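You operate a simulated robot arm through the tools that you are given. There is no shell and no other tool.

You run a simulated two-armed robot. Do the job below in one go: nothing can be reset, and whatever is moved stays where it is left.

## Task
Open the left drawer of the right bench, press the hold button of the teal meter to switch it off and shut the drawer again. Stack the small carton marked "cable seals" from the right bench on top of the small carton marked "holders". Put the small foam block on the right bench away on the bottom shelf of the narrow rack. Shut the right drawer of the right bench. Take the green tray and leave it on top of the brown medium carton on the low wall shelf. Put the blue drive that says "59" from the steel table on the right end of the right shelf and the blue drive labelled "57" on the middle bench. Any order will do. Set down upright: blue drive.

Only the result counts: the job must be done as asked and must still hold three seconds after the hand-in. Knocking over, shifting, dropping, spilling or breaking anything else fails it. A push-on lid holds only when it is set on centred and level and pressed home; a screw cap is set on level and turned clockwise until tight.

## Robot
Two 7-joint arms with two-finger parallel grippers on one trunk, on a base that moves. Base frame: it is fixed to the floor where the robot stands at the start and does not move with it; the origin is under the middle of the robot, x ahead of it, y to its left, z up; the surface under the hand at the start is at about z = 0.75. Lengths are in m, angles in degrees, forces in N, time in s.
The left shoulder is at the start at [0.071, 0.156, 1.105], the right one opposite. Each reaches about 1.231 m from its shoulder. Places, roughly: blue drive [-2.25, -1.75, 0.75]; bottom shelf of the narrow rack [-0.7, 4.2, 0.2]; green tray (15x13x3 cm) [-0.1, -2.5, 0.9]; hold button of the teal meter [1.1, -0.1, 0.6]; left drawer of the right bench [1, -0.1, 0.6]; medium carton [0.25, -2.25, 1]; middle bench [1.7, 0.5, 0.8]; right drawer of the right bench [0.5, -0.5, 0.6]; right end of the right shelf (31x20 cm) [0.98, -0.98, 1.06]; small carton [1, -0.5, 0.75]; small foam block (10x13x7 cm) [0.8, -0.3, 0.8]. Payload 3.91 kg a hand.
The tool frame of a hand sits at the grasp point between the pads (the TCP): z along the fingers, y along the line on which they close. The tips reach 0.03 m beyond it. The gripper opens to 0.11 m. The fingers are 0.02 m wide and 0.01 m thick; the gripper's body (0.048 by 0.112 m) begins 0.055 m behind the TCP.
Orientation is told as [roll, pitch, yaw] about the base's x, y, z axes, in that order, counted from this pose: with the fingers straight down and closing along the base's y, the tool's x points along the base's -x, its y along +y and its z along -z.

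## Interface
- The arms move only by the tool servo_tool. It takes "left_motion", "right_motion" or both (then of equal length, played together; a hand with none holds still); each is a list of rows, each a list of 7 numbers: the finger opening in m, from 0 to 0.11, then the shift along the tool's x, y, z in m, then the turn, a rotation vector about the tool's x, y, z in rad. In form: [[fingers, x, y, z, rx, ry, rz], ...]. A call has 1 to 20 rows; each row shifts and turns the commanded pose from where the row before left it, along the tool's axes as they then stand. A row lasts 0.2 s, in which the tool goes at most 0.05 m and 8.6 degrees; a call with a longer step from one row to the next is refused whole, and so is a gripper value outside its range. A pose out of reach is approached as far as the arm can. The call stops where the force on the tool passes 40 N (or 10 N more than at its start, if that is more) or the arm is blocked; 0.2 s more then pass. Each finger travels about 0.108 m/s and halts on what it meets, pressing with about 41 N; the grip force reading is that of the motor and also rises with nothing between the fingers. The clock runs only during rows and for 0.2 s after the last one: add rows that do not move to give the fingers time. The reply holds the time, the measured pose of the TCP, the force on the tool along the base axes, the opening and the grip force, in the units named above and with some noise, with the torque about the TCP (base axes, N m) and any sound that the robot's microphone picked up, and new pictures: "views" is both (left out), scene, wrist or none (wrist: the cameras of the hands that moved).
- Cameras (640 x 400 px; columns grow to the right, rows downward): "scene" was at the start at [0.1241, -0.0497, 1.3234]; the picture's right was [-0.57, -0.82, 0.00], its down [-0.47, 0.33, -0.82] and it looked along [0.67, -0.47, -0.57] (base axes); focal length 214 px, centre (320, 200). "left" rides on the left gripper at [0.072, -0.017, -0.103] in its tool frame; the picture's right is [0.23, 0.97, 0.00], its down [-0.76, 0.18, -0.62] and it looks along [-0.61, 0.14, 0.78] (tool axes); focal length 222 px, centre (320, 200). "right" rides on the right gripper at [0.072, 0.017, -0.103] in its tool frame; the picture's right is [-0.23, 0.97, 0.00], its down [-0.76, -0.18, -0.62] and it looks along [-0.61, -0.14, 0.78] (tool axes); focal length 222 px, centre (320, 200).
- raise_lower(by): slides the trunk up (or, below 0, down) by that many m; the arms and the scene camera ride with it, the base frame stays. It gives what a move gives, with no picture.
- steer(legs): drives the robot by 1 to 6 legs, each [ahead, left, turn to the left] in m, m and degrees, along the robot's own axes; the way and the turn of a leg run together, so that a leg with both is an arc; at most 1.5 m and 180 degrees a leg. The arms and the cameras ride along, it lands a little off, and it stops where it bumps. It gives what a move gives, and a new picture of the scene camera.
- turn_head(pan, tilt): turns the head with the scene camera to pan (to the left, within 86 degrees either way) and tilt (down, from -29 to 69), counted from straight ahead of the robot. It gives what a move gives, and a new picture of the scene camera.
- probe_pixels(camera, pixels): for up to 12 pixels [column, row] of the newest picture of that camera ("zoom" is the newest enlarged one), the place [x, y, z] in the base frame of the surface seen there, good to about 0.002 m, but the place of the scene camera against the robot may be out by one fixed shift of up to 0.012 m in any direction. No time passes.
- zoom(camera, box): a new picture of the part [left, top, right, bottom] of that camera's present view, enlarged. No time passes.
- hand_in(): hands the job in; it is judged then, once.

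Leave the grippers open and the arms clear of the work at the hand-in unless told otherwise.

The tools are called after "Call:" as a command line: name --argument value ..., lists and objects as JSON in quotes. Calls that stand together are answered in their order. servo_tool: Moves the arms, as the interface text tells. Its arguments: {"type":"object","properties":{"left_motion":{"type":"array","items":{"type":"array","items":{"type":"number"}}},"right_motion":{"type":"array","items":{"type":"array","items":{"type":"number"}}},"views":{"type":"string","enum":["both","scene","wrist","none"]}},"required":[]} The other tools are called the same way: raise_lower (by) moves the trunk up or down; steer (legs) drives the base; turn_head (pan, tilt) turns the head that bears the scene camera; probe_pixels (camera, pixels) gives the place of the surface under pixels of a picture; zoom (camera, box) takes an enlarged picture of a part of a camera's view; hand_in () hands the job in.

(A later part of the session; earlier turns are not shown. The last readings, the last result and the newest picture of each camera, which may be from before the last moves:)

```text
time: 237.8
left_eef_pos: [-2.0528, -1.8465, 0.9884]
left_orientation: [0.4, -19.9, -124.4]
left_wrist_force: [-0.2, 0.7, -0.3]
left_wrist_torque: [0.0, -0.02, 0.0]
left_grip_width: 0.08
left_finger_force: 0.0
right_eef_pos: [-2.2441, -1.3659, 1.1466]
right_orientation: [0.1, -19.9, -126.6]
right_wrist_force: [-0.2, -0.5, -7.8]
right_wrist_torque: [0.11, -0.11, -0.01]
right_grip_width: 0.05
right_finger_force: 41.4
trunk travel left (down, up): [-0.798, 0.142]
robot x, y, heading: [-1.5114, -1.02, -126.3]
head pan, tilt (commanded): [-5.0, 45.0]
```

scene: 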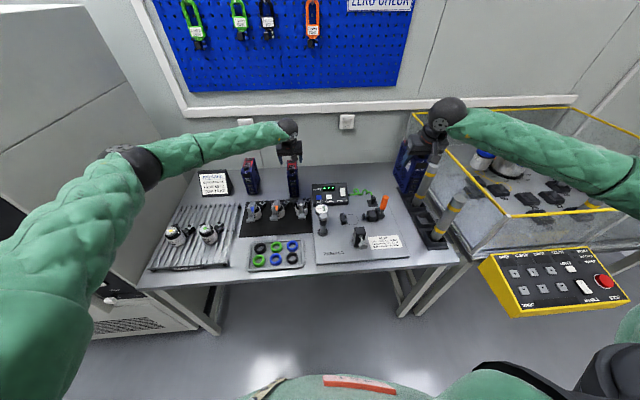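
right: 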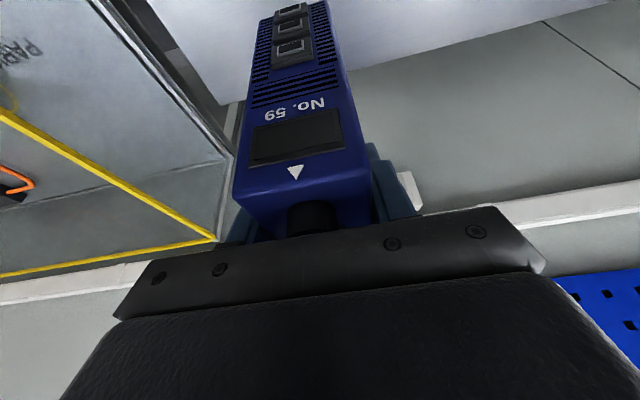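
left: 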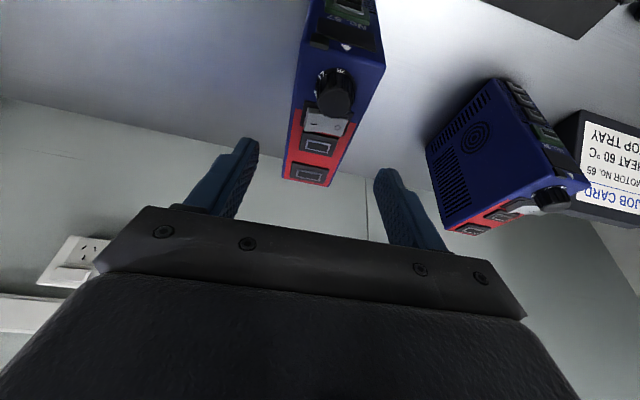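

Centred. I descend the last 8.8 cm and grip drive 57.

Call:
servo_tool --left_motion '[[0.08, 0.0135, -0.0014, 0.0424, 0, 0, 0], [0.08, 0.015, 0, 0.0414, 0, 0, 0], [0.03, 0, 0, 0, 0, 0, 0], [0.01, 0, 0, 0, 0, 0, 0], [0.01, 0, 0, 0, 0, 0, 0]]' --views "wrist"

```text
time: 239.0
left_eef_pos: [-2.0513, -1.844, 0.901]
left_orientation: [0.5, -20.0, -124.4]
left_wrist_force: [0.4, 1.6, 4.8]
left_wrist_torque: [-0.4, 0.8, -0.11]
left_grip_width: 0.0498
left_finger_force: 41.1
right_eef_pos: [-2.2419, -1.3645, 1.1482]
right_orientation: [0.1, -19.8, -126.7]
right_wrist_force: [0.1, -0.4, -8.3]
right_wrist_torque: [0.13, -0.06, 0.0]
right_grip_width: 0.0499
right_finger_force: 40.9
trunk travel left (down, up): [-0.798, 0.142]
robot x, y, heading: [-1.5115, -1.0149, -126.4]
head pan, tilt (commanded): [-5.0, 45.0]
```

left: 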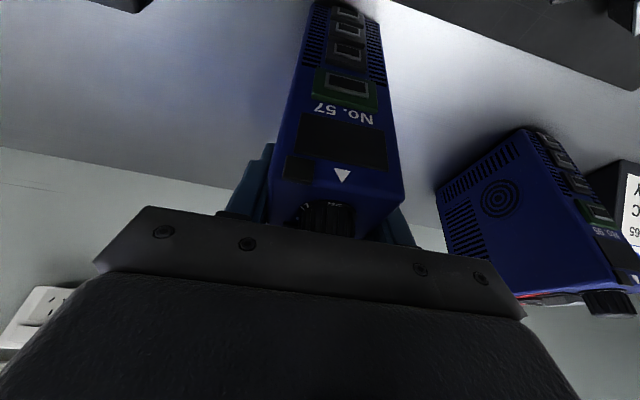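

Gripped drive 57. I lift straight up 0.25 m.

Call:
servo_tool --left_motion '[[0.01, -0.0077, 0, -0.0211, 0, 0, 0], [0.01, -0.0154, 0, -0.0423, 0, 0, 0], [0.01, -0.0154, 0, -0.0423, 0, 0, 0], [0.01, -0.0154, 0, -0.0423, 0, 0, 0], [0.01, -0.0154, 0, -0.0423, 0, 0, 0], [0.01, -0.0154, 0, -0.0423, 0, 0, 0]]' --views "both"

```text
time: 240.4
left_eef_pos: [-2.055, -1.8472, 1.1512]
left_orientation: [0.6, -19.9, -124.5]
left_wrist_force: [-0.5, -0.2, -9.7]
left_wrist_torque: [0.14, -0.1, 0.01]
left_grip_width: 0.0497
left_finger_force: 40.7
right_eef_pos: [-2.2422, -1.3656, 1.1461]
right_orientation: [0.3, -19.9, -126.6]
right_wrist_force: [-0.3, 0.3, -8.0]
right_wrist_torque: [0.13, -0.06, -0.03]
right_grip_width: 0.0498
right_finger_force: 41.6
trunk travel left (down, up): [-0.798, 0.142]
robot x, y, heading: [-1.5118, -1.0167, -126.4]
head pan, tilt (commanded): [-5.0, 45.0]
```

scene: 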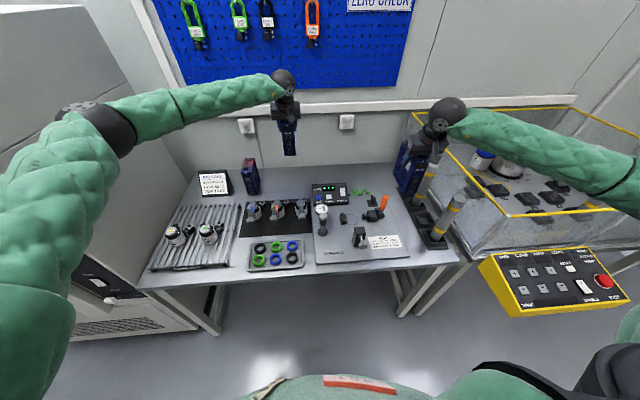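
left: 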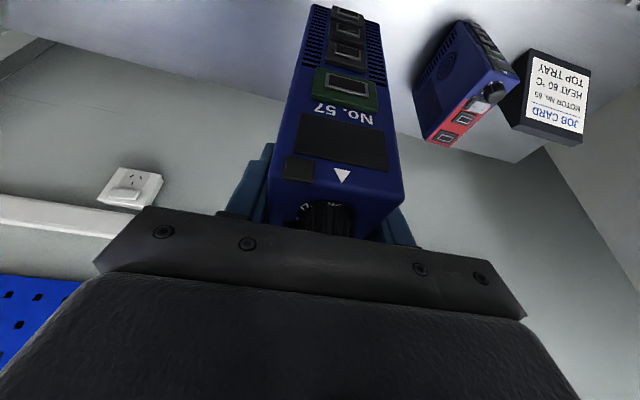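

Both drives are held upright. I retract the left hand, then back away from the table.

Call:
servo_tool --left_motion '[[0.01, 0.0418, 0, -0.0152, 0, 0, 0], [0.01, 0.0418, 0, -0.0152, 0, 0, 0], [0.01, 0.0418, 0, -0.0152, 0, 0, 0], [0.01, 0.0418, 0, -0.0152, 0, 0, 0], [0.01, 0.0418, 0, -0.0152, 0, 0, 0], [0.01, 0.0418, 0, -0.0152, 0, 0, 0], [0.01, 0.0418, 0, -0.0152, 0, 0, 0]]' --views "none"

Call:
steer --legs '[[-1.0, -0.2, 0]]'

```text
time: 242.0
left_eef_pos: [-1.8815, -1.5876, 1.1521]
left_orientation: [0.6, -20.1, -124.3]
left_wrist_force: [0.4, -0.1, -7.2]
left_wrist_torque: [0.11, -0.09, -0.01]
left_grip_width: 0.0499
left_finger_force: 41.2
right_eef_pos: [-2.2418, -1.3645, 1.1476]
right_orientation: [0.1, -19.9, -126.7]
right_wrist_force: [-0.3, -0.1, -8.5]
right_wrist_torque: [0.08, -0.11, -0.01]
right_grip_width: 0.0498
right_finger_force: 40.9
trunk travel left (down, up): [-0.798, 0.142]
robot x, y, heading: [-1.5127, -1.0147, -126.2]
head pan, tilt (commanded): [-5.0, 45.0]
```

```text
time: 247.1
left_eef_pos: [-1.465, -0.6772, 1.1513]
left_orientation: [0.5, -19.9, -125.4]
left_wrist_force: [0.2, -0.1, -7.7]
left_wrist_torque: [0.09, -0.08, -0.02]
left_grip_width: 0.05
left_finger_force: 41.2
right_eef_pos: [-1.8217, -0.4494, 1.1471]
right_orientation: [0.1, -19.9, -127.6]
right_wrist_force: [0.2, -0.4, -8.3]
right_wrist_torque: [0.11, -0.09, -0.02]
right_grip_width: 0.0501
right_finger_force: 40.9
trunk travel left (down, up): [-0.798, 0.142]
robot x, y, heading: [-1.0808, -0.1137, -127.2]
head pan, tilt (commanded): [-5.0, 45.0]
```

scene: 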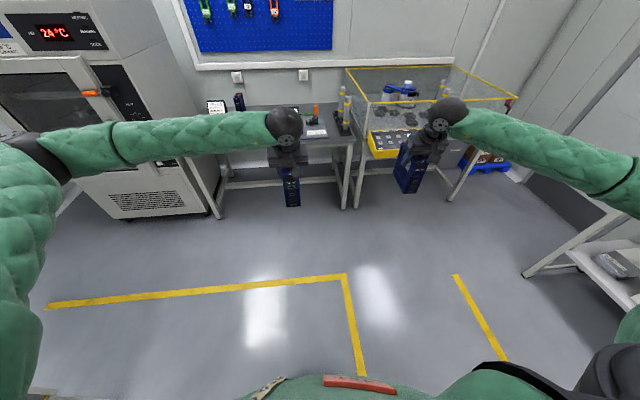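

I back up another 1.05 m along the aisle and then turn left 91° to face the bench.

Call:
steer --legs '[[-1.05, 0, 0.6], [0, 0, 90.3]]'

Call:
turn_head --pan 0 --tilt 30

```text
time: 256.3
left_eef_pos: [0.1021, 0.31, 1.1509]
left_orientation: [0.5, -19.9, -38.4]
left_wrist_force: [-0.2, 0.0, -9.2]
left_wrist_torque: [0.08, 0.13, 0.0]
left_grip_width: 0.0499
left_finger_force: 40.7
right_eef_pos: [-0.1433, -0.0335, 1.1466]
right_orientation: [0.1, -19.8, -40.5]
right_wrist_force: [0.0, -0.1, -8.9]
right_wrist_torque: [0.11, 0.09, -0.01]
right_grip_width: 0.0499
right_finger_force: 41.3
trunk travel left (down, up): [-0.798, 0.142]
robot x, y, heading: [-0.4396, 0.7144, -40.1]
head pan, tilt (commanded): [-5.0, 45.0]
```

scene: 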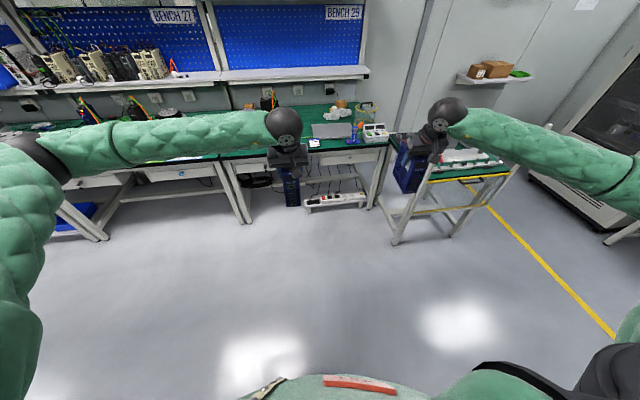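

```text
time: 257.1
left_eef_pos: [0.1026, 0.3093, 1.1506]
left_orientation: [0.6, -19.9, -38.3]
left_wrist_force: [0.2, -0.1, -8.9]
left_wrist_torque: [0.11, 0.14, -0.01]
left_grip_width: 0.0501
left_finger_force: 41.3
right_eef_pos: [-0.1427, -0.0348, 1.1465]
right_orientation: [0.2, -19.9, -40.4]
right_wrist_force: [0.6, -0.4, -9.0]
right_wrist_torque: [0.08, 0.12, -0.01]
right_grip_width: 0.0501
right_finger_force: 41.3
trunk travel left (down, up): [-0.798, 0.142]
robot x, y, heading: [-0.4451, 0.7194, -40.3]
head pan, tilt (commanded): [0.0, 30.0]
```

scene: 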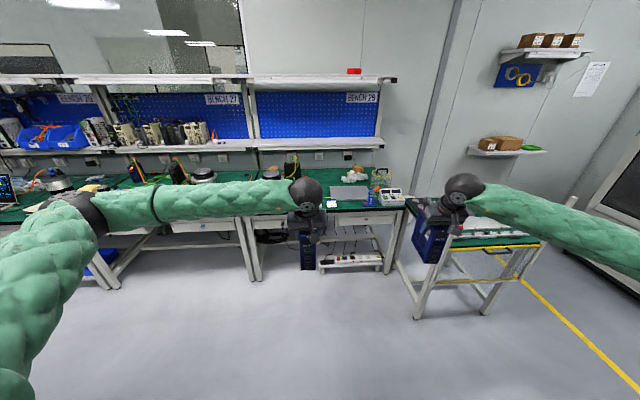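

I square up (turn +4°) and drive toward the bench's right part.

Call:
steer --legs '[[0, 0, 4.0], [0.6, -0.12, 0]]'

Call:
turn_head --pan -20 --tilt 25

```text
time: 260.9
left_eef_pos: [0.529, -0.1004, 1.1507]
left_orientation: [0.5, -19.9, -34.7]
left_wrist_force: [0.0, -0.1, -9.0]
left_wrist_torque: [0.05, 0.1, 0.01]
left_grip_width: 0.05
left_finger_force: 41.0
right_eef_pos: [0.3052, -0.46, 1.1473]
right_orientation: [0.0, -19.9, -36.9]
right_wrist_force: [-0.4, -0.3, -8.4]
right_wrist_torque: [0.1, 0.1, 0.03]
right_grip_width: 0.0499
right_finger_force: 41.1
trunk travel left (down, up): [-0.798, 0.142]
robot x, y, heading: [-0.0416, 0.2766, -36.5]
head pan, tilt (commanded): [0.0, 30.0]
```

scene: 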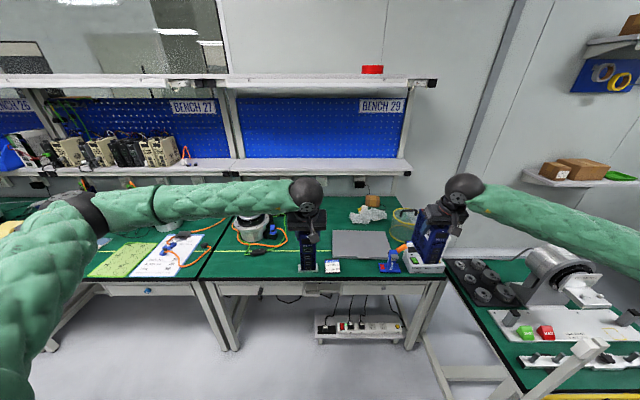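

```text
time: 261.7
left_eef_pos: [0.5291, -0.1013, 1.1507]
left_orientation: [0.6, -19.9, -34.8]
left_wrist_force: [0.1, 0.5, -7.9]
left_wrist_torque: [0.04, 0.12, 0.01]
left_grip_width: 0.0499
left_finger_force: 40.8
right_eef_pos: [0.3072, -0.4597, 1.1467]
right_orientation: [0.1, -19.7, -36.9]
right_wrist_force: [-0.2, -0.5, -8.4]
right_wrist_torque: [0.09, 0.15, 0.01]
right_grip_width: 0.0499
right_finger_force: 40.2
trunk travel left (down, up): [-0.798, 0.142]
robot x, y, heading: [-0.0393, 0.2723, -36.5]
head pan, tilt (commanded): [-20.0, 25.0]
```

scene: 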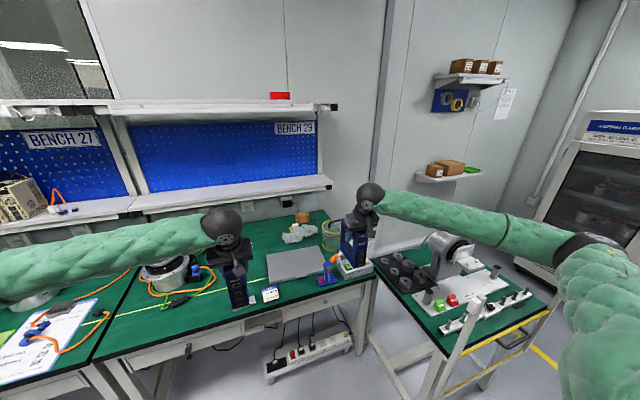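

I check the right elbow against the light-curtain post and look at the shelf end.

Call:
probe_pixels --camera "scene" --pixels '[[585, 240], [575, 270], [590, 320], [475, 308], [500, 235], [440, 215], [325, 183], [300, 187], [200, 197], [325, 190], [470, 240], [305, 215]]'

Call:
zoom --camera "scene" --box '[120, 80, 350, 220]'

```text
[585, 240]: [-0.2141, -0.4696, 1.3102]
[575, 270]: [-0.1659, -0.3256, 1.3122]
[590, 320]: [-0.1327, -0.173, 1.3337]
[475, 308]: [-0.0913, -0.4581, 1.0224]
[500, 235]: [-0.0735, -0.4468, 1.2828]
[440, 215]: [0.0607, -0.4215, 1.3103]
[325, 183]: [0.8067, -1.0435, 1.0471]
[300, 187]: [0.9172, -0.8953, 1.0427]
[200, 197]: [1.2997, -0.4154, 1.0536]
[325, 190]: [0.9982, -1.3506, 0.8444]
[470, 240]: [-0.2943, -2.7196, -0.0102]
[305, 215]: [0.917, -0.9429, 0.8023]
```

```text
2.78 times, centred on (235, 150) of scene
```

zoom: 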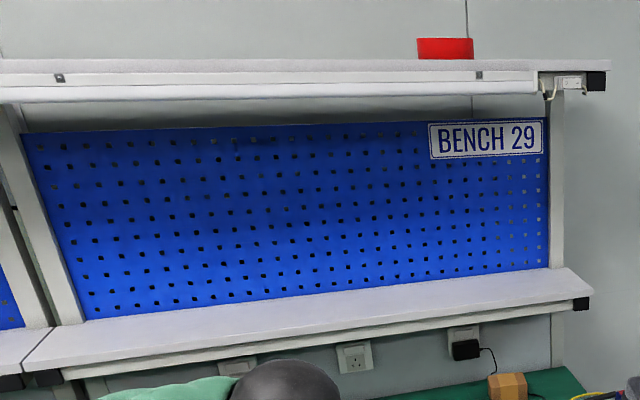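

Shelf's right end is at t≈-0.365, top z≈1.063, and it is empty there. The arm clears the post by >10 cm. I drive 0.34 m forward.

Call:
steer --legs '[[0.34, -0.02, 0.2]]'

Call:
turn_head --pan -25 --tilt 30

```text
time: 263.9
left_eef_pos: [0.7904, -0.3141, 1.1509]
left_orientation: [0.5, -20.0, -34.4]
left_wrist_force: [0.3, -0.9, -7.9]
left_wrist_torque: [0.08, 0.12, 0.02]
left_grip_width: 0.0498
left_finger_force: 40.7
right_eef_pos: [0.5685, -0.6737, 1.1465]
right_orientation: [0.2, -19.9, -36.5]
right_wrist_force: [0.0, 0.4, -9.5]
right_wrist_torque: [0.06, 0.11, -0.03]
right_grip_width: 0.0501
right_finger_force: 40.8
trunk travel left (down, up): [-0.798, 0.142]
robot x, y, heading: [0.2161, 0.0567, -35.9]
head pan, tilt (commanded): [-20.0, 25.0]
```

scene: 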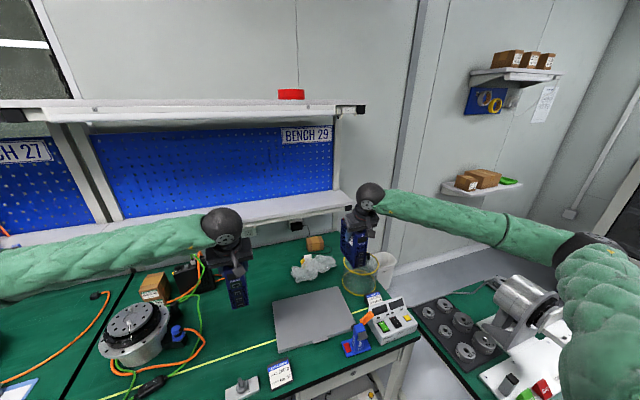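

```text
time: 264.6
left_eef_pos: [0.7904, -0.3147, 1.1501]
left_orientation: [0.6, -19.8, -34.5]
left_wrist_force: [0.0, 0.6, -8.7]
left_wrist_torque: [0.1, 0.13, 0.03]
left_grip_width: 0.05
left_finger_force: 41.0
right_eef_pos: [0.5686, -0.674, 1.1467]
right_orientation: [0.1, -19.8, -36.6]
right_wrist_force: [0.0, -0.8, -8.5]
right_wrist_torque: [0.12, 0.13, 0.04]
right_grip_width: 0.05
right_finger_force: 41.3
trunk travel left (down, up): [-0.798, 0.142]
robot x, y, heading: [0.2176, 0.0575, -36.0]
head pan, tilt (commanded): [-25.0, 30.0]
```

scene: 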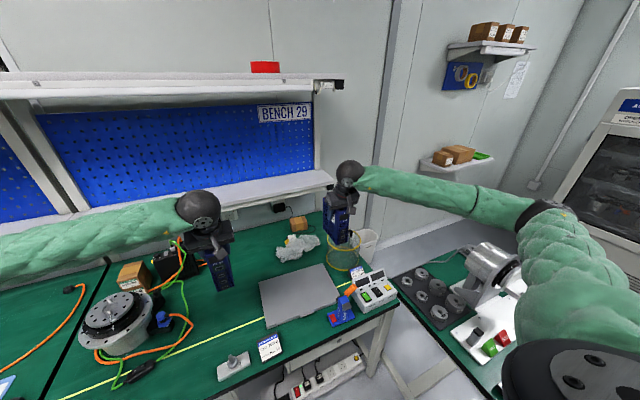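

Right hand with drive 59 is at n=-0.857, t=-0.207. I raise it 9.5 cm and move forward over the shelf end.

Call:
servo_tool --right_motion '[[0.01, -0.0163, 0, -0.0447, 0, 0, 0], [0.01, -0.0163, 0, -0.0447, 0, 0, 0], [0.01, -0.0452, 0.0037, 0.0165, 0, 0, 0], [0.01, -0.0452, 0.0037, 0.0165, 0, 0, 0], [0.01, -0.0452, 0.0037, 0.0165, 0, 0, 0], [0.01, -0.0452, 0.0037, 0.0165, 0, 0, 0], [0.01, -0.0452, 0.0037, 0.0165, 0, 0, 0], [0.01, -0.0452, 0.0037, 0.0165, 0, 0, 0], [0.01, -0.0452, 0.0037, 0.0165, 0, 0, 0], [0.01, -0.0452, 0.0037, 0.0165, 0, 0, 0]]' --views "both"

```text
time: 266.8
left_eef_pos: [0.7928, -0.3146, 1.1489]
left_orientation: [0.5, -19.8, -34.4]
left_wrist_force: [1.0, 0.4, -8.8]
left_wrist_torque: [0.1, 0.1, -0.03]
left_grip_width: 0.0499
left_finger_force: 41.3
right_eef_pos: [0.8956, -0.8751, 1.2387]
right_orientation: [0.0, -19.8, -36.6]
right_wrist_force: [0.7, 0.2, -8.6]
right_wrist_torque: [0.09, 0.13, 0.01]
right_grip_width: 0.0501
right_finger_force: 41.2
trunk travel left (down, up): [-0.798, 0.142]
robot x, y, heading: [0.2177, 0.0552, -36.5]
head pan, tilt (commanded): [-25.0, 30.0]
```

scene: 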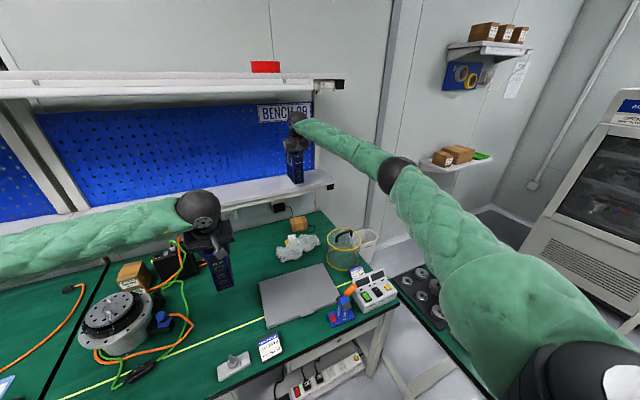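
right: 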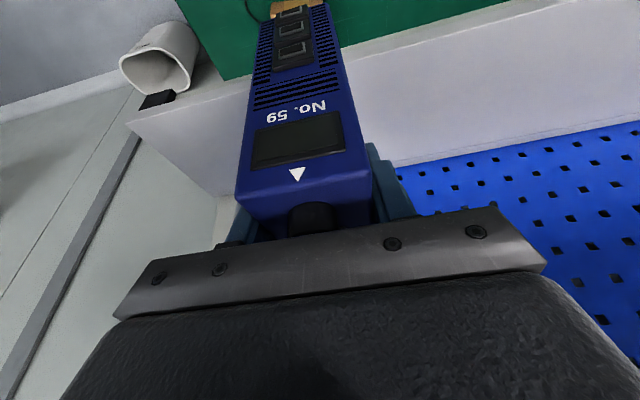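

I probe the shelf's front edge, back edge and right end from the wrist view.

Call:
probe_pixels --camera "right" --pixels '[[400, 45], [450, 30], [430, 150], [500, 140], [140, 128], [200, 180], [380, 100], [540, 60], [230, 90], [160, 100]]'

```text
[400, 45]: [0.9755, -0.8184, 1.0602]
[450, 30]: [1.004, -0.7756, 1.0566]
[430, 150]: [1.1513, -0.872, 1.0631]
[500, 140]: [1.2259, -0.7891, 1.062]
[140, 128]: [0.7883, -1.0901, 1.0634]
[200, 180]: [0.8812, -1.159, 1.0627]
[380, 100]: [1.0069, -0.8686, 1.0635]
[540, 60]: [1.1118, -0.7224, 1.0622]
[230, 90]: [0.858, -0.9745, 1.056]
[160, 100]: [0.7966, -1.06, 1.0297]
```

Shelf spans n -1.27…-1.46, right end t≈-0.41. I move 10.8 cm further in, 2 cm right, and lower to just above the surface.

Call:
servo_tool --right_motion '[[0.01, -0.0338, -0.007, 0.0123, 0, 0, 0], [0.01, -0.0338, -0.007, 0.0123, 0, 0, 0], [0.01, -0.0338, -0.007, 0.0123, 0, 0, 0], [0.01, 0.0137, 0, 0.0376, 0, 0, 0], [0.01, 0.0034, 0, 0.0094, 0, 0, 0]]' --views "both"

```text
time: 268.0
left_eef_pos: [0.7931, -0.3148, 1.1504]
left_orientation: [0.5, -19.9, -34.4]
left_wrist_force: [0.5, 0.6, -8.6]
left_wrist_torque: [0.11, 0.11, -0.04]
left_grip_width: 0.0502
left_finger_force: 40.9
right_eef_pos: [0.9302, -0.9181, 1.1902]
right_orientation: [0.1, -19.8, -36.6]
right_wrist_force: [-0.1, 0.6, -7.2]
right_wrist_torque: [0.07, 0.09, -0.02]
right_grip_width: 0.0502
right_finger_force: 40.9
right hand out of reach, approached as far as the arm can: row 2, 3
trunk travel left (down, up): [-0.798, 0.142]
robot x, y, heading: [0.2179, 0.0584, -36.2]
head pan, tilt (commanded): [-25.0, 30.0]
```

scene: 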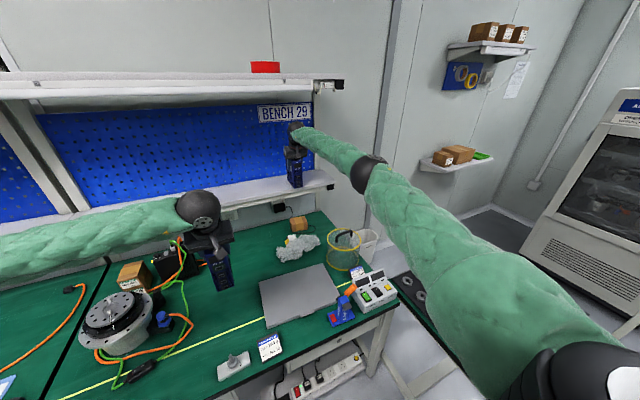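
right: 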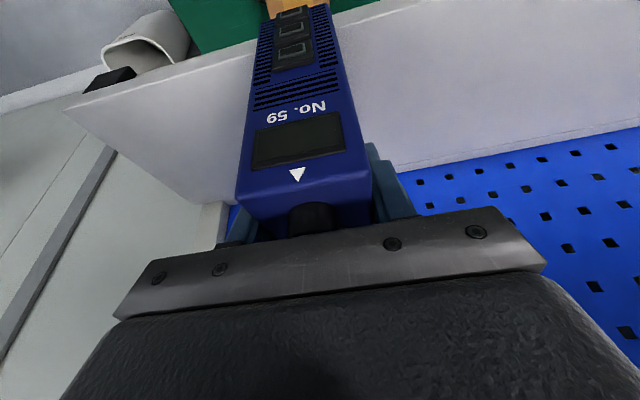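

The arm is at full stretch at n=-1.293. I raise the trunk 2 cm and roll the base 6 cm forward instead.

Call:
raise_lower --by 0.02

Call:
steer --legs '[[0.06, 0, 0]]'

```text
time: 268.7
left_eef_pos: [0.7897, -0.3129, 1.1712]
left_orientation: [0.6, -19.8, -34.3]
left_wrist_force: [0.1, 0.5, -8.0]
left_wrist_torque: [0.07, 0.1, 0.02]
left_grip_width: 0.05
left_finger_force: 40.6
right_eef_pos: [0.9292, -0.9185, 1.2107]
right_orientation: [0.1, -19.8, -36.6]
right_wrist_force: [0.1, -0.9, -8.4]
right_wrist_torque: [0.11, 0.11, -0.01]
right_grip_width: 0.0498
right_finger_force: 41.1
trunk travel left (down, up): [-0.818, 0.122]
robot x, y, heading: [0.2194, 0.0565, -36.0]
head pan, tilt (commanded): [-25.0, 30.0]
```

```text
time: 269.6
left_eef_pos: [0.8311, -0.3464, 1.1758]
left_orientation: [0.6, -20.3, -34.2]
left_wrist_force: [1.4, -2.1, -9.1]
left_wrist_torque: [0.14, 0.14, 0.0]
left_grip_width: 0.05
left_finger_force: 41.1
right_eef_pos: [0.9723, -0.9534, 1.2174]
right_orientation: [0.1, -20.2, -36.5]
right_wrist_force: [1.0, -3.2, -9.7]
right_wrist_torque: [0.15, 0.15, 0.03]
right_grip_width: 0.05
right_finger_force: 41.3
trunk travel left (down, up): [-0.818, 0.122]
robot x, y, heading: [0.268, 0.0176, -36.2]
head pan, tilt (commanded): [-25.0, 30.0]
```

scene: 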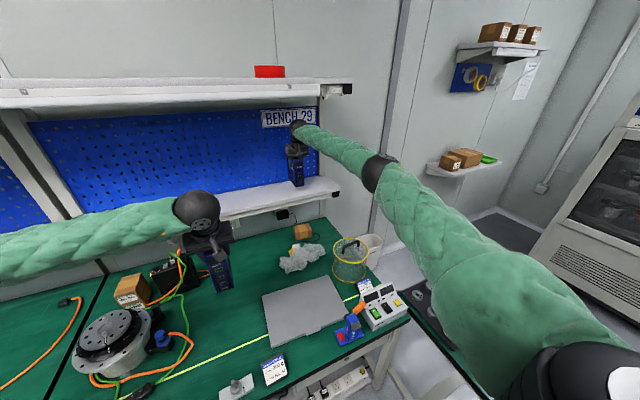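

I re-read the pose once settled (a small wait) since there was a slight tilt.

Call:
servo_tool --right_motion '[[0.01, 0, 0, 0, 0, 0, 0], [0.01, 0, 0, 0, 0, 0, 0]]' --views "wrist"

```text
time: 270.2
left_eef_pos: [0.8361, -0.346, 1.1737]
left_orientation: [0.5, -20.3, -34.1]
left_wrist_force: [1.3, 0.2, -10.4]
left_wrist_torque: [0.07, 0.15, 0.02]
left_grip_width: 0.0498
left_finger_force: 40.5
right_eef_pos: [0.9772, -0.9527, 1.2166]
right_orientation: [0.0, -20.1, -36.4]
right_wrist_force: [0.4, 0.8, -7.4]
right_wrist_torque: [0.08, 0.14, 0.0]
right_grip_width: 0.05
right_finger_force: 41.0
trunk travel left (down, up): [-0.818, 0.122]
robot x, y, heading: [0.2637, 0.0183, -36.0]
head pan, tilt (commanded): [-25.0, 30.0]
```

right: 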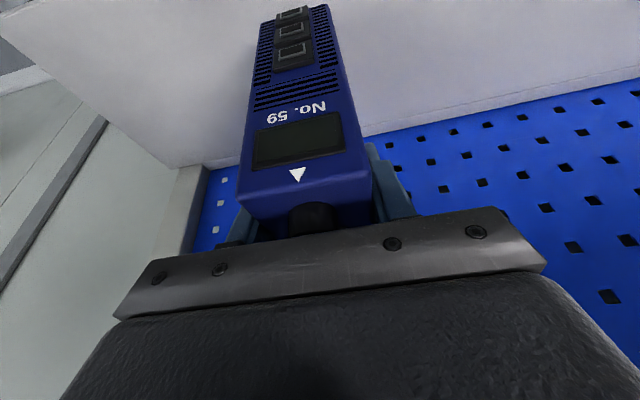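

A slight persistent backward tilt (0.3°) suggests the base touched something; I back off 1.5 cm.

Call:
steer --legs '[[-0.015, 0, 0]]'

Call:
servo_tool --right_motion '[[0.01, 0, 0, 0, 0, 0, 0]]' --views "wrist"

```text
time: 271.0
left_eef_pos: [0.818, -0.335, 1.177]
left_orientation: [0.5, -20.4, -34.3]
left_wrist_force: [-0.3, -1.4, -9.1]
left_wrist_torque: [0.09, 0.11, 0.01]
left_grip_width: 0.0498
left_finger_force: 41.0
right_eef_pos: [0.957, -0.9432, 1.2195]
right_orientation: [0.1, -20.3, -36.4]
right_wrist_force: [0.7, -0.2, -8.7]
right_wrist_torque: [0.08, 0.1, -0.02]
right_grip_width: 0.0494
right_finger_force: 41.0
trunk travel left (down, up): [-0.818, 0.122]
robot x, y, heading: [0.2523, 0.025, -35.9]
head pan, tilt (commanded): [-25.0, 30.0]
```

scene: 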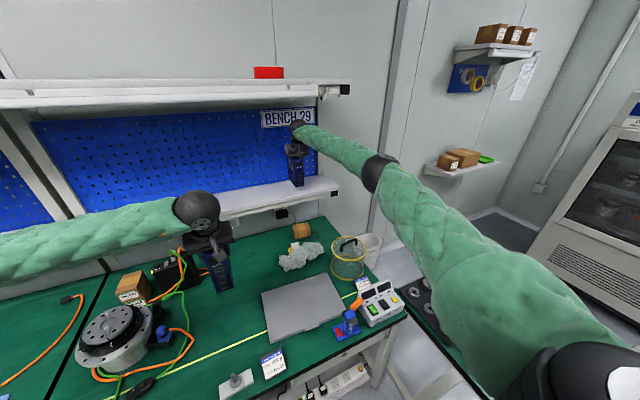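

```text
time: 271.4
left_eef_pos: [0.8187, -0.3331, 1.1757]
left_orientation: [0.4, -20.4, -34.2]
left_wrist_force: [0.8, 0.5, -9.7]
left_wrist_torque: [0.1, 0.15, 0.02]
left_grip_width: 0.0499
left_finger_force: 40.6
right_eef_pos: [0.9585, -0.942, 1.2183]
right_orientation: [0.0, -20.3, -36.5]
right_wrist_force: [0.2, -0.4, -8.6]
right_wrist_torque: [0.06, 0.14, 0.02]
right_grip_width: 0.0497
right_finger_force: 41.0
trunk travel left (down, up): [-0.818, 0.122]
robot x, y, heading: [0.2535, 0.0266, -35.8]
head pan, tilt (commanded): [-25.0, 30.0]
```

right: 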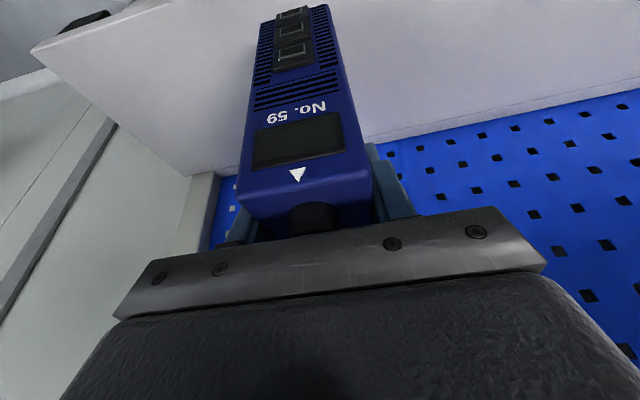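

Still slightly tilted. I look down at the robot's front to see what the base is touching.

Call:
turn_head --pan -10 --tilt 69

Call:
turn_head --pan -60 --tilt 60

```text
time: 272.5
left_eef_pos: [0.8179, -0.3328, 1.1772]
left_orientation: [0.4, -20.6, -34.3]
left_wrist_force: [-0.5, -0.1, -9.1]
left_wrist_torque: [0.08, 0.15, 0.02]
left_grip_width: 0.0501
left_finger_force: 40.7
right_eef_pos: [0.9563, -0.9415, 1.2207]
right_orientation: [0.0, -20.4, -36.4]
right_wrist_force: [-0.5, 0.7, -7.9]
right_wrist_torque: [0.09, 0.11, 0.01]
right_grip_width: 0.05
right_finger_force: 41.2
trunk travel left (down, up): [-0.818, 0.122]
robot x, y, heading: [0.2548, 0.0286, -36.0]
head pan, tilt (commanded): [-10.0, 68.8]
```

scene: 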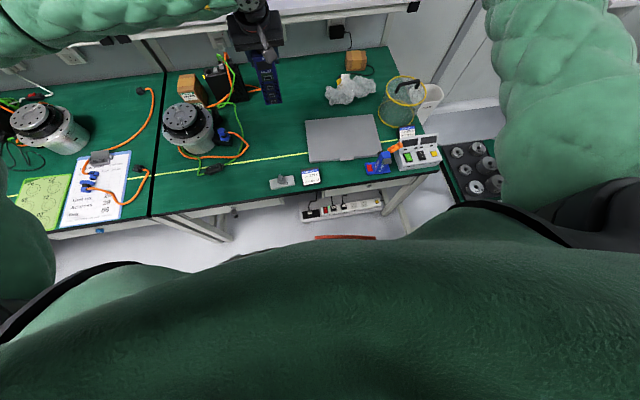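

```text
time: 273.6
left_eef_pos: [0.8175, -0.3333, 1.1771]
left_orientation: [0.4, -20.7, -34.3]
left_wrist_force: [0.0, 1.1, -8.9]
left_wrist_torque: [0.03, 0.12, 0.0]
left_grip_width: 0.0501
left_finger_force: 41.3
right_eef_pos: [0.9571, -0.9414, 1.2213]
right_orientation: [-0.1, -20.4, -36.5]
right_wrist_force: [-0.1, -0.4, -8.3]
right_wrist_torque: [0.1, 0.09, -0.01]
right_grip_width: 0.05
right_finger_force: 40.5
trunk travel left (down, up): [-0.818, 0.122]
robot x, y, heading: [0.2541, 0.0232, -36.0]
head pan, tilt (commanded): [-60.0, 60.0]
```

scene: 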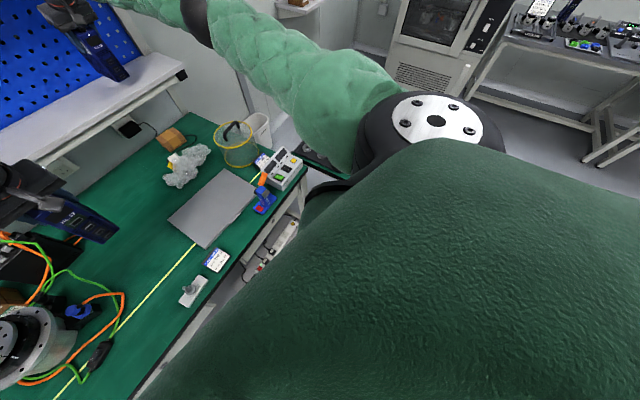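

The tilt creeps slightly. I look at the left side for any contact of the left elbow.

Call:
turn_head --pan 55 --tilt 30

```text
time: 275.6
left_eef_pos: [0.8173, -0.3318, 1.1786]
left_orientation: [0.6, -20.5, -34.3]
left_wrist_force: [-0.4, -0.1, -9.6]
left_wrist_torque: [0.06, 0.11, -0.02]
left_grip_width: 0.0499
left_finger_force: 40.8
right_eef_pos: [0.956, -0.9408, 1.2197]
right_orientation: [0.0, -20.3, -36.5]
right_wrist_force: [0.6, 0.4, -8.5]
right_wrist_torque: [0.08, 0.14, 0.04]
right_grip_width: 0.0499
right_finger_force: 40.8
trunk travel left (down, up): [-0.818, 0.122]
robot x, y, heading: [0.2513, 0.0261, -35.8]
head pan, tilt (commanded): [55.0, 30.0]
```

scene: 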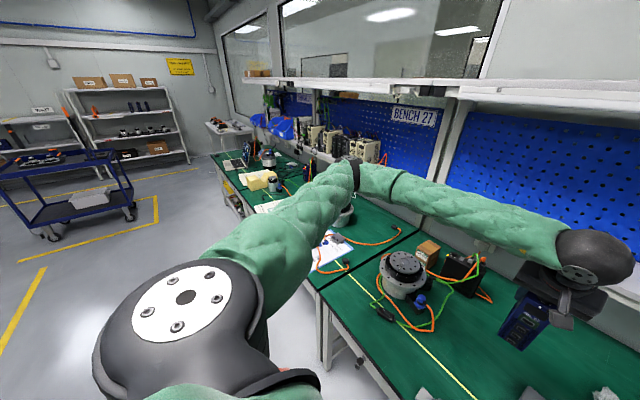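

No visible contact. The drive is over the shelf (centre n≈-1.34), so I lower it gently with the arm.

Call:
servo_tool --right_motion '[[0.01, 0.0034, 0, 0.0094, 0, 0, 0], [0.01, 0.0034, 0, 0.0094, 0, 0, 0], [0.01, 0.0024, 0, 0.0066, 0, 0, 0], [0.01, 0, 0, 0, 0, 0, 0]]' --views "wrist"

Call:
probe_pixels --camera "right" --pixels '[[40, 50], [150, 10], [200, 20], [400, 120], [420, 10], [560, 60], [200, 150], [245, 200]]'

```text
time: 276.6
left_eef_pos: [0.8169, -0.3338, 1.1786]
left_orientation: [0.4, -20.6, -34.4]
left_wrist_force: [0.3, -0.1, -8.7]
left_wrist_torque: [0.08, 0.12, 0.02]
left_grip_width: 0.0498
left_finger_force: 40.8
right_eef_pos: [0.957, -0.941, 1.1941]
right_orientation: [0.1, -20.4, -36.6]
right_wrist_force: [-1.2, 0.9, -8.2]
right_wrist_torque: [0.1, 0.15, -0.01]
right_grip_width: 0.0497
right_finger_force: 40.8
trunk travel left (down, up): [-0.818, 0.122]
robot x, y, heading: [0.2552, 0.0272, -36.0]
head pan, tilt (commanded): [55.0, 30.0]
```

right: 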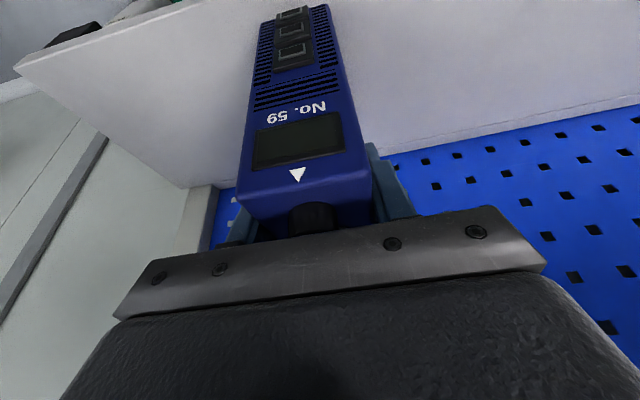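

```text
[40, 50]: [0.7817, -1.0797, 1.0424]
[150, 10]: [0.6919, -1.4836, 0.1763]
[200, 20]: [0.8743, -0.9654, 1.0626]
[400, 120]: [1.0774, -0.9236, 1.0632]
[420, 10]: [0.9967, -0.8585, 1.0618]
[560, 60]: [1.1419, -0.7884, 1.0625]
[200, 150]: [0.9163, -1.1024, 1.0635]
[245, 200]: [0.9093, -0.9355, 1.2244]
```

Bottom is ~1 cm above the shelf. Lowering in 3 mm steps until contact.

Call:
servo_tool --right_motion '[[0.01, 0.001, 0, 0.0028, 0, 0, 0], [0.01, 0.001, 0, 0.0028, 0, 0, 0], [0.01, 0, 0, 0, 0, 0, 0]]' --views "none"

```text
time: 277.4
left_eef_pos: [0.8185, -0.3327, 1.1783]
left_orientation: [0.5, -20.7, -34.2]
left_wrist_force: [0.1, -0.6, -7.9]
left_wrist_torque: [0.09, 0.13, -0.02]
left_grip_width: 0.0496
left_finger_force: 41.1
right_eef_pos: [0.9561, -0.9414, 1.1873]
right_orientation: [-0.1, -20.4, -36.5]
right_wrist_force: [-0.4, -0.3, -8.2]
right_wrist_torque: [0.1, 0.1, 0.02]
right_grip_width: 0.0497
right_finger_force: 41.2
trunk travel left (down, up): [-0.818, 0.122]
robot x, y, heading: [0.2547, 0.025, -35.9]
head pan, tilt (commanded): [55.0, 30.0]
```

Call:
servo_tool --right_motion '[[0.01, 0.001, 0, 0.0028, 0, 0, 0], [0.01, 0.0007, 0, 0.0019, 0, 0, 0], [0.01, 0, 0, 0, 0, 0, 0]]' --views "none"

```text
time: 278.2
left_eef_pos: [0.8171, -0.3319, 1.1771]
left_orientation: [0.5, -20.6, -34.2]
left_wrist_force: [0.5, 0.5, -9.0]
left_wrist_torque: [0.07, 0.1, 0.01]
left_grip_width: 0.0499
left_finger_force: 41.1
right_eef_pos: [0.9567, -0.9407, 1.1856]
right_orientation: [-0.1, -20.5, -36.4]
right_wrist_force: [1.9, -2.4, -0.9]
right_wrist_torque: [-0.11, 0.32, 0.08]
right_grip_width: 0.0501
right_finger_force: 41.4
trunk travel left (down, up): [-0.818, 0.122]
robot x, y, heading: [0.255, 0.0303, -36.0]
head pan, tilt (commanded): [55.0, 30.0]
```

Contact begins (weight mostly carried). One more 1.5 mm, then open the fingers slowly.

Call:
servo_tool --right_motion '[[0.01, 0.0005, 0, 0.0014, 0, 0, 0], [0.01, 0, 0, 0, 0, 0, 0], [0.056, 0, 0, 0, 0, 0, 0], [0.075, 0, 0, 0, 0, 0, 0], [0.075, 0, 0, 0, 0, 0, 0]]' --views "wrist"

```text
time: 279.4
left_eef_pos: [0.8167, -0.3334, 1.1787]
left_orientation: [0.5, -20.6, -34.2]
left_wrist_force: [0.2, -0.3, -8.5]
left_wrist_torque: [0.12, 0.14, 0.0]
left_grip_width: 0.0501
left_finger_force: 40.8
right_eef_pos: [0.957, -0.9416, 1.1823]
right_orientation: [0.0, -20.4, -36.5]
right_wrist_force: [0.7, 1.1, -1.1]
right_wrist_torque: [-0.01, 0.0, 0.0]
right_grip_width: 0.0751
right_finger_force: 0.0
trunk travel left (down, up): [-0.818, 0.122]
robot x, y, heading: [0.2549, 0.0259, -35.9]
head pan, tilt (commanded): [55.0, 30.0]
```

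right: 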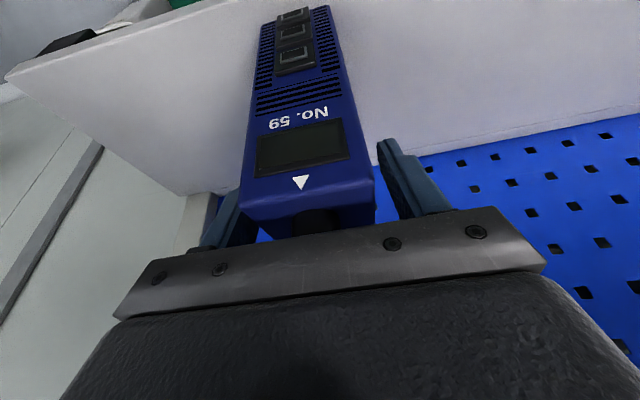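

Drive 59 stands on the shelf. I lift the hand straight up and check.

Call:
servo_tool --right_motion '[[0.075, -0.0035, 0, -0.0094, 0, 0, 0], [0.075, -0.007, 0, -0.0187, 0, 0, 0], [0.075, -0.0157, 0, -0.0422, 0, 0, 0], [0.075, -0.0157, 0, -0.0422, 0, 0, 0]]' --views "wrist"

```text
time: 280.4
left_eef_pos: [0.8163, -0.3312, 1.1787]
left_orientation: [0.5, -20.7, -34.3]
left_wrist_force: [-0.5, 0.7, -9.8]
left_wrist_torque: [0.08, 0.1, 0.04]
left_grip_width: 0.0501
left_finger_force: 40.7
right_eef_pos: [0.9561, -0.9401, 1.3047]
right_orientation: [0.0, -20.5, -36.6]
right_wrist_force: [-0.4, 0.8, -0.6]
right_wrist_torque: [-0.03, 0.04, 0.05]
right_grip_width: 0.075
right_finger_force: 0.1
trunk travel left (down, up): [-0.818, 0.122]
robot x, y, heading: [0.2548, 0.0289, -36.0]
head pan, tilt (commanded): [55.0, 30.0]
```

right: 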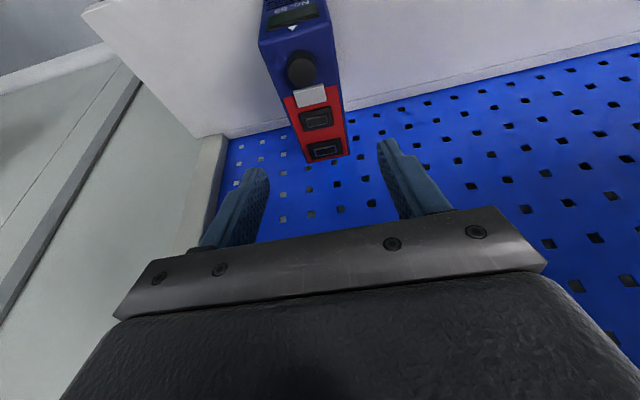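

The drive stands upright with clear fingers. I back the base away 0.2 m and look at the result.

Call:
steer --legs '[[-0.2, 0, 0]]'

Call:
turn_head --pan -25 --tilt 40

Call:
zoom --camera "scene" --box '[200, 60, 460, 260]'

```text
time: 282.0
left_eef_pos: [0.6597, -0.2155, 1.1773]
left_orientation: [0.5, -20.5, -33.9]
left_wrist_force: [1.0, -1.1, -8.3]
left_wrist_torque: [0.08, 0.12, 0.0]
left_grip_width: 0.05
left_finger_force: 41.3
right_eef_pos: [0.8016, -0.8225, 1.3021]
right_orientation: [0.0, -20.4, -36.3]
right_wrist_force: [0.7, 0.4, 0.6]
right_wrist_torque: [-0.01, -0.01, 0.0]
right_grip_width: 0.0749
right_finger_force: 0.0
trunk travel left (down, up): [-0.818, 0.122]
robot x, y, heading: [0.0949, 0.1411, -35.8]
head pan, tilt (commanded): [55.0, 30.0]
```

scene: 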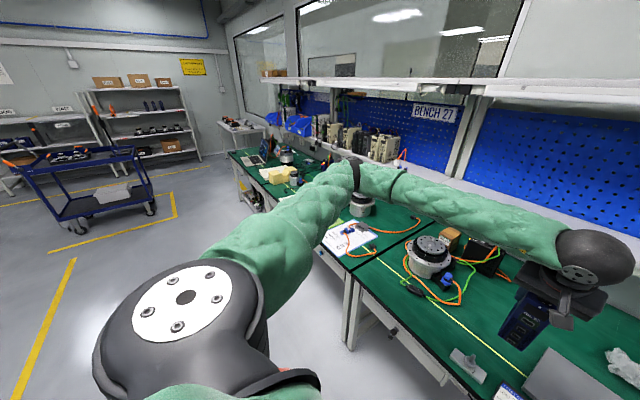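

```text
time: 283.5
left_eef_pos: [0.6574, -0.2144, 1.1764]
left_orientation: [0.5, -20.7, -34.0]
left_wrist_force: [-0.8, -0.2, -8.7]
left_wrist_torque: [0.09, 0.13, 0.0]
left_grip_width: 0.05
left_finger_force: 41.0
right_eef_pos: [0.8, -0.8225, 1.3037]
right_orientation: [-0.1, -20.4, -36.3]
right_wrist_force: [0.0, 0.6, -0.8]
right_wrist_torque: [0.0, -0.01, 0.01]
right_grip_width: 0.0748
right_finger_force: 0.1
trunk travel left (down, up): [-0.818, 0.122]
robot x, y, heading: [0.0955, 0.1398, -36.1]
head pan, tilt (commanded): [-25.0, 40.0]
```

scene: 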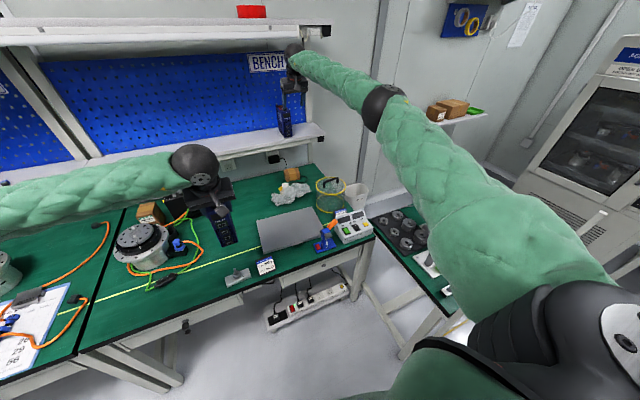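

```text
2.00 times, centred on (330, 160) of scene
```

zoom: 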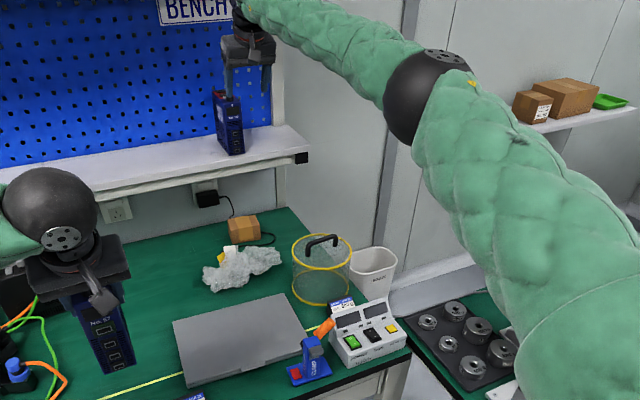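

Drive 59 stands upright on the shelf's right end. I check the power-strip tray under the bench for any disturbance, since the robot tilted slightly.

Call:
zoom --camera "scene" --box '[240, 240, 380, 350]'

Call:
turn_head --pan -10 --tilt 69

```text
3.64 times, centred on (310, 295) of scene
```

zoom: 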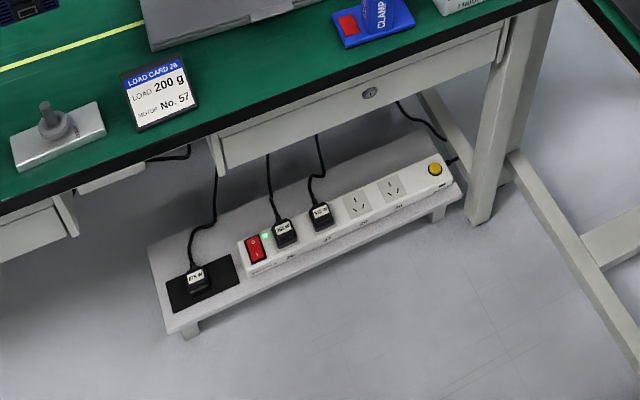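

```text
time: 284.4
left_eef_pos: [0.659, -0.215, 1.1775]
left_orientation: [0.5, -20.6, -34.0]
left_wrist_force: [0.0, -0.3, -8.7]
left_wrist_torque: [0.1, 0.12, 0.04]
left_grip_width: 0.05
left_finger_force: 41.5
right_eef_pos: [0.8012, -0.8218, 1.3029]
right_orientation: [-0.1, -20.5, -36.3]
right_wrist_force: [-0.5, -0.1, -0.2]
right_wrist_torque: [0.01, 0.0, 0.01]
right_grip_width: 0.075
right_finger_force: 0.0
trunk travel left (down, up): [-0.818, 0.122]
robot x, y, heading: [0.0963, 0.1445, -35.9]
head pan, tilt (commanded): [-10.0, 68.8]
```

scene: 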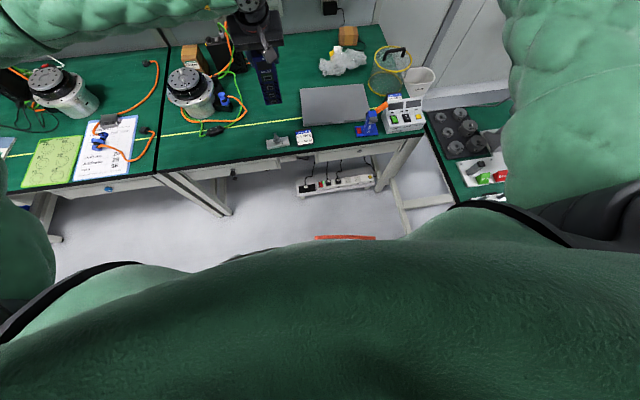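

I probe the tray's front edge to see whether it is still parallel to the bench.

Call:
zoom --camera "scene" --box '[280, 160, 400, 215]'

Call:
probe_pixels --camera "scene" --pixels '[[300, 196], [376, 186], [340, 192], [300, 182], [368, 173], [240, 230], [330, 215]]'

```text
5.33 times, centred on (340, 188) of scene
```

zoom: 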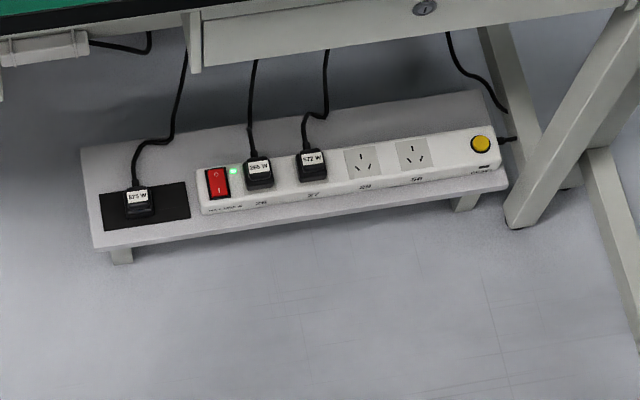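

```text
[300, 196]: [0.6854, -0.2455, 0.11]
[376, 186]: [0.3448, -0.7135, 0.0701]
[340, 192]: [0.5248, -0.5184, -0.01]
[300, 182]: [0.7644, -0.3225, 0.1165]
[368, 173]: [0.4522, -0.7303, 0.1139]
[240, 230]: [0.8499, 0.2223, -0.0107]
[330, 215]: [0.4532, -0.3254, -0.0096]
```

The tray is still parallel under the bench, untouched. Next, drive 57: I retract the right hand and drive left along the bench to the middle bench.

Call:
servo_tool --right_motion '[[0.075, 0.0422, 0, -0.0157, 0, 0, 0], [0.075, 0.0422, 0, -0.0157, 0, 0, 0], [0.075, 0.0422, 0, -0.0157, 0, 0, 0], [0.075, 0.0422, 0, -0.0157, 0, 0, 0], [0.075, 0.0422, 0, -0.0157, 0, 0, 0], [0.075, 0.0422, 0, -0.0157, 0, 0, 0], [0.075, 0.0422, 0, -0.0157, 0, 0, 0], [0.075, 0.0422, 0, -0.0157, 0, 0, 0], [0.075, 0.0422, 0, -0.0157, 0, 0, 0]]' --views "none"

Call:
steer --legs '[[-0.1, 0.9, 0]]'

Call:
turn_head --pan 20 --tilt 45

```text
time: 286.4
left_eef_pos: [0.6575, -0.2128, 1.1792]
left_orientation: [0.5, -20.7, -33.9]
left_wrist_force: [-0.2, -0.5, -9.0]
left_wrist_torque: [0.1, 0.12, 0.03]
left_grip_width: 0.0499
left_finger_force: 41.6
right_eef_pos: [0.4731, -0.5815, 1.3061]
right_orientation: [0.1, -20.4, -36.3]
right_wrist_force: [-0.1, -0.6, 0.4]
right_wrist_torque: [0.01, -0.03, -0.02]
right_grip_width: 0.075
right_finger_force: 0.0
trunk travel left (down, up): [-0.818, 0.122]
robot x, y, heading: [0.0941, 0.1423, -35.9]
head pan, tilt (commanded): [-10.0, 68.8]
```

```text
time: 291.2
left_eef_pos: [1.1031, 0.578, 1.1779]
left_orientation: [0.5, -20.7, -33.4]
left_wrist_force: [0.3, -0.5, -8.6]
left_wrist_torque: [0.05, 0.11, -0.03]
left_grip_width: 0.0503
left_finger_force: 41.0
right_eef_pos: [0.9251, 0.2083, 1.3027]
right_orientation: [-0.1, -20.5, -35.6]
right_wrist_force: [-0.6, -0.7, 0.0]
right_wrist_torque: [0.04, 0.01, 0.05]
right_grip_width: 0.0751
right_finger_force: 0.2
trunk travel left (down, up): [-0.818, 0.122]
robot x, y, heading: [0.5383, 0.9293, -35.0]
head pan, tilt (commanded): [-10.0, 68.8]
```

scene: 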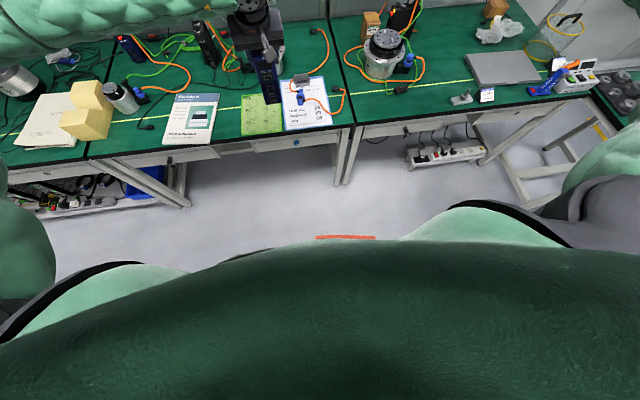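

```text
time: 292.1
left_eef_pos: [1.1037, 0.5803, 1.1774]
left_orientation: [0.6, -20.5, -33.3]
left_wrist_force: [-0.2, 0.1, -7.6]
left_wrist_torque: [0.08, 0.19, 0.01]
left_grip_width: 0.0501
left_finger_force: 40.9
right_eef_pos: [0.9237, 0.2079, 1.3039]
right_orientation: [0.0, -20.4, -35.6]
right_wrist_force: [0.8, -0.2, -0.6]
right_wrist_torque: [0.04, 0.0, -0.02]
right_grip_width: 0.075
right_finger_force: 0.1
trunk travel left (down, up): [-0.818, 0.122]
robot x, y, heading: [0.5348, 0.9305, -35.1]
head pan, tilt (commanded): [20.0, 45.0]
```

scene: 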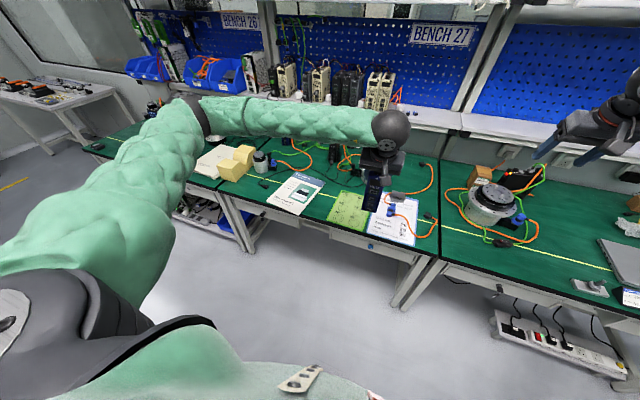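

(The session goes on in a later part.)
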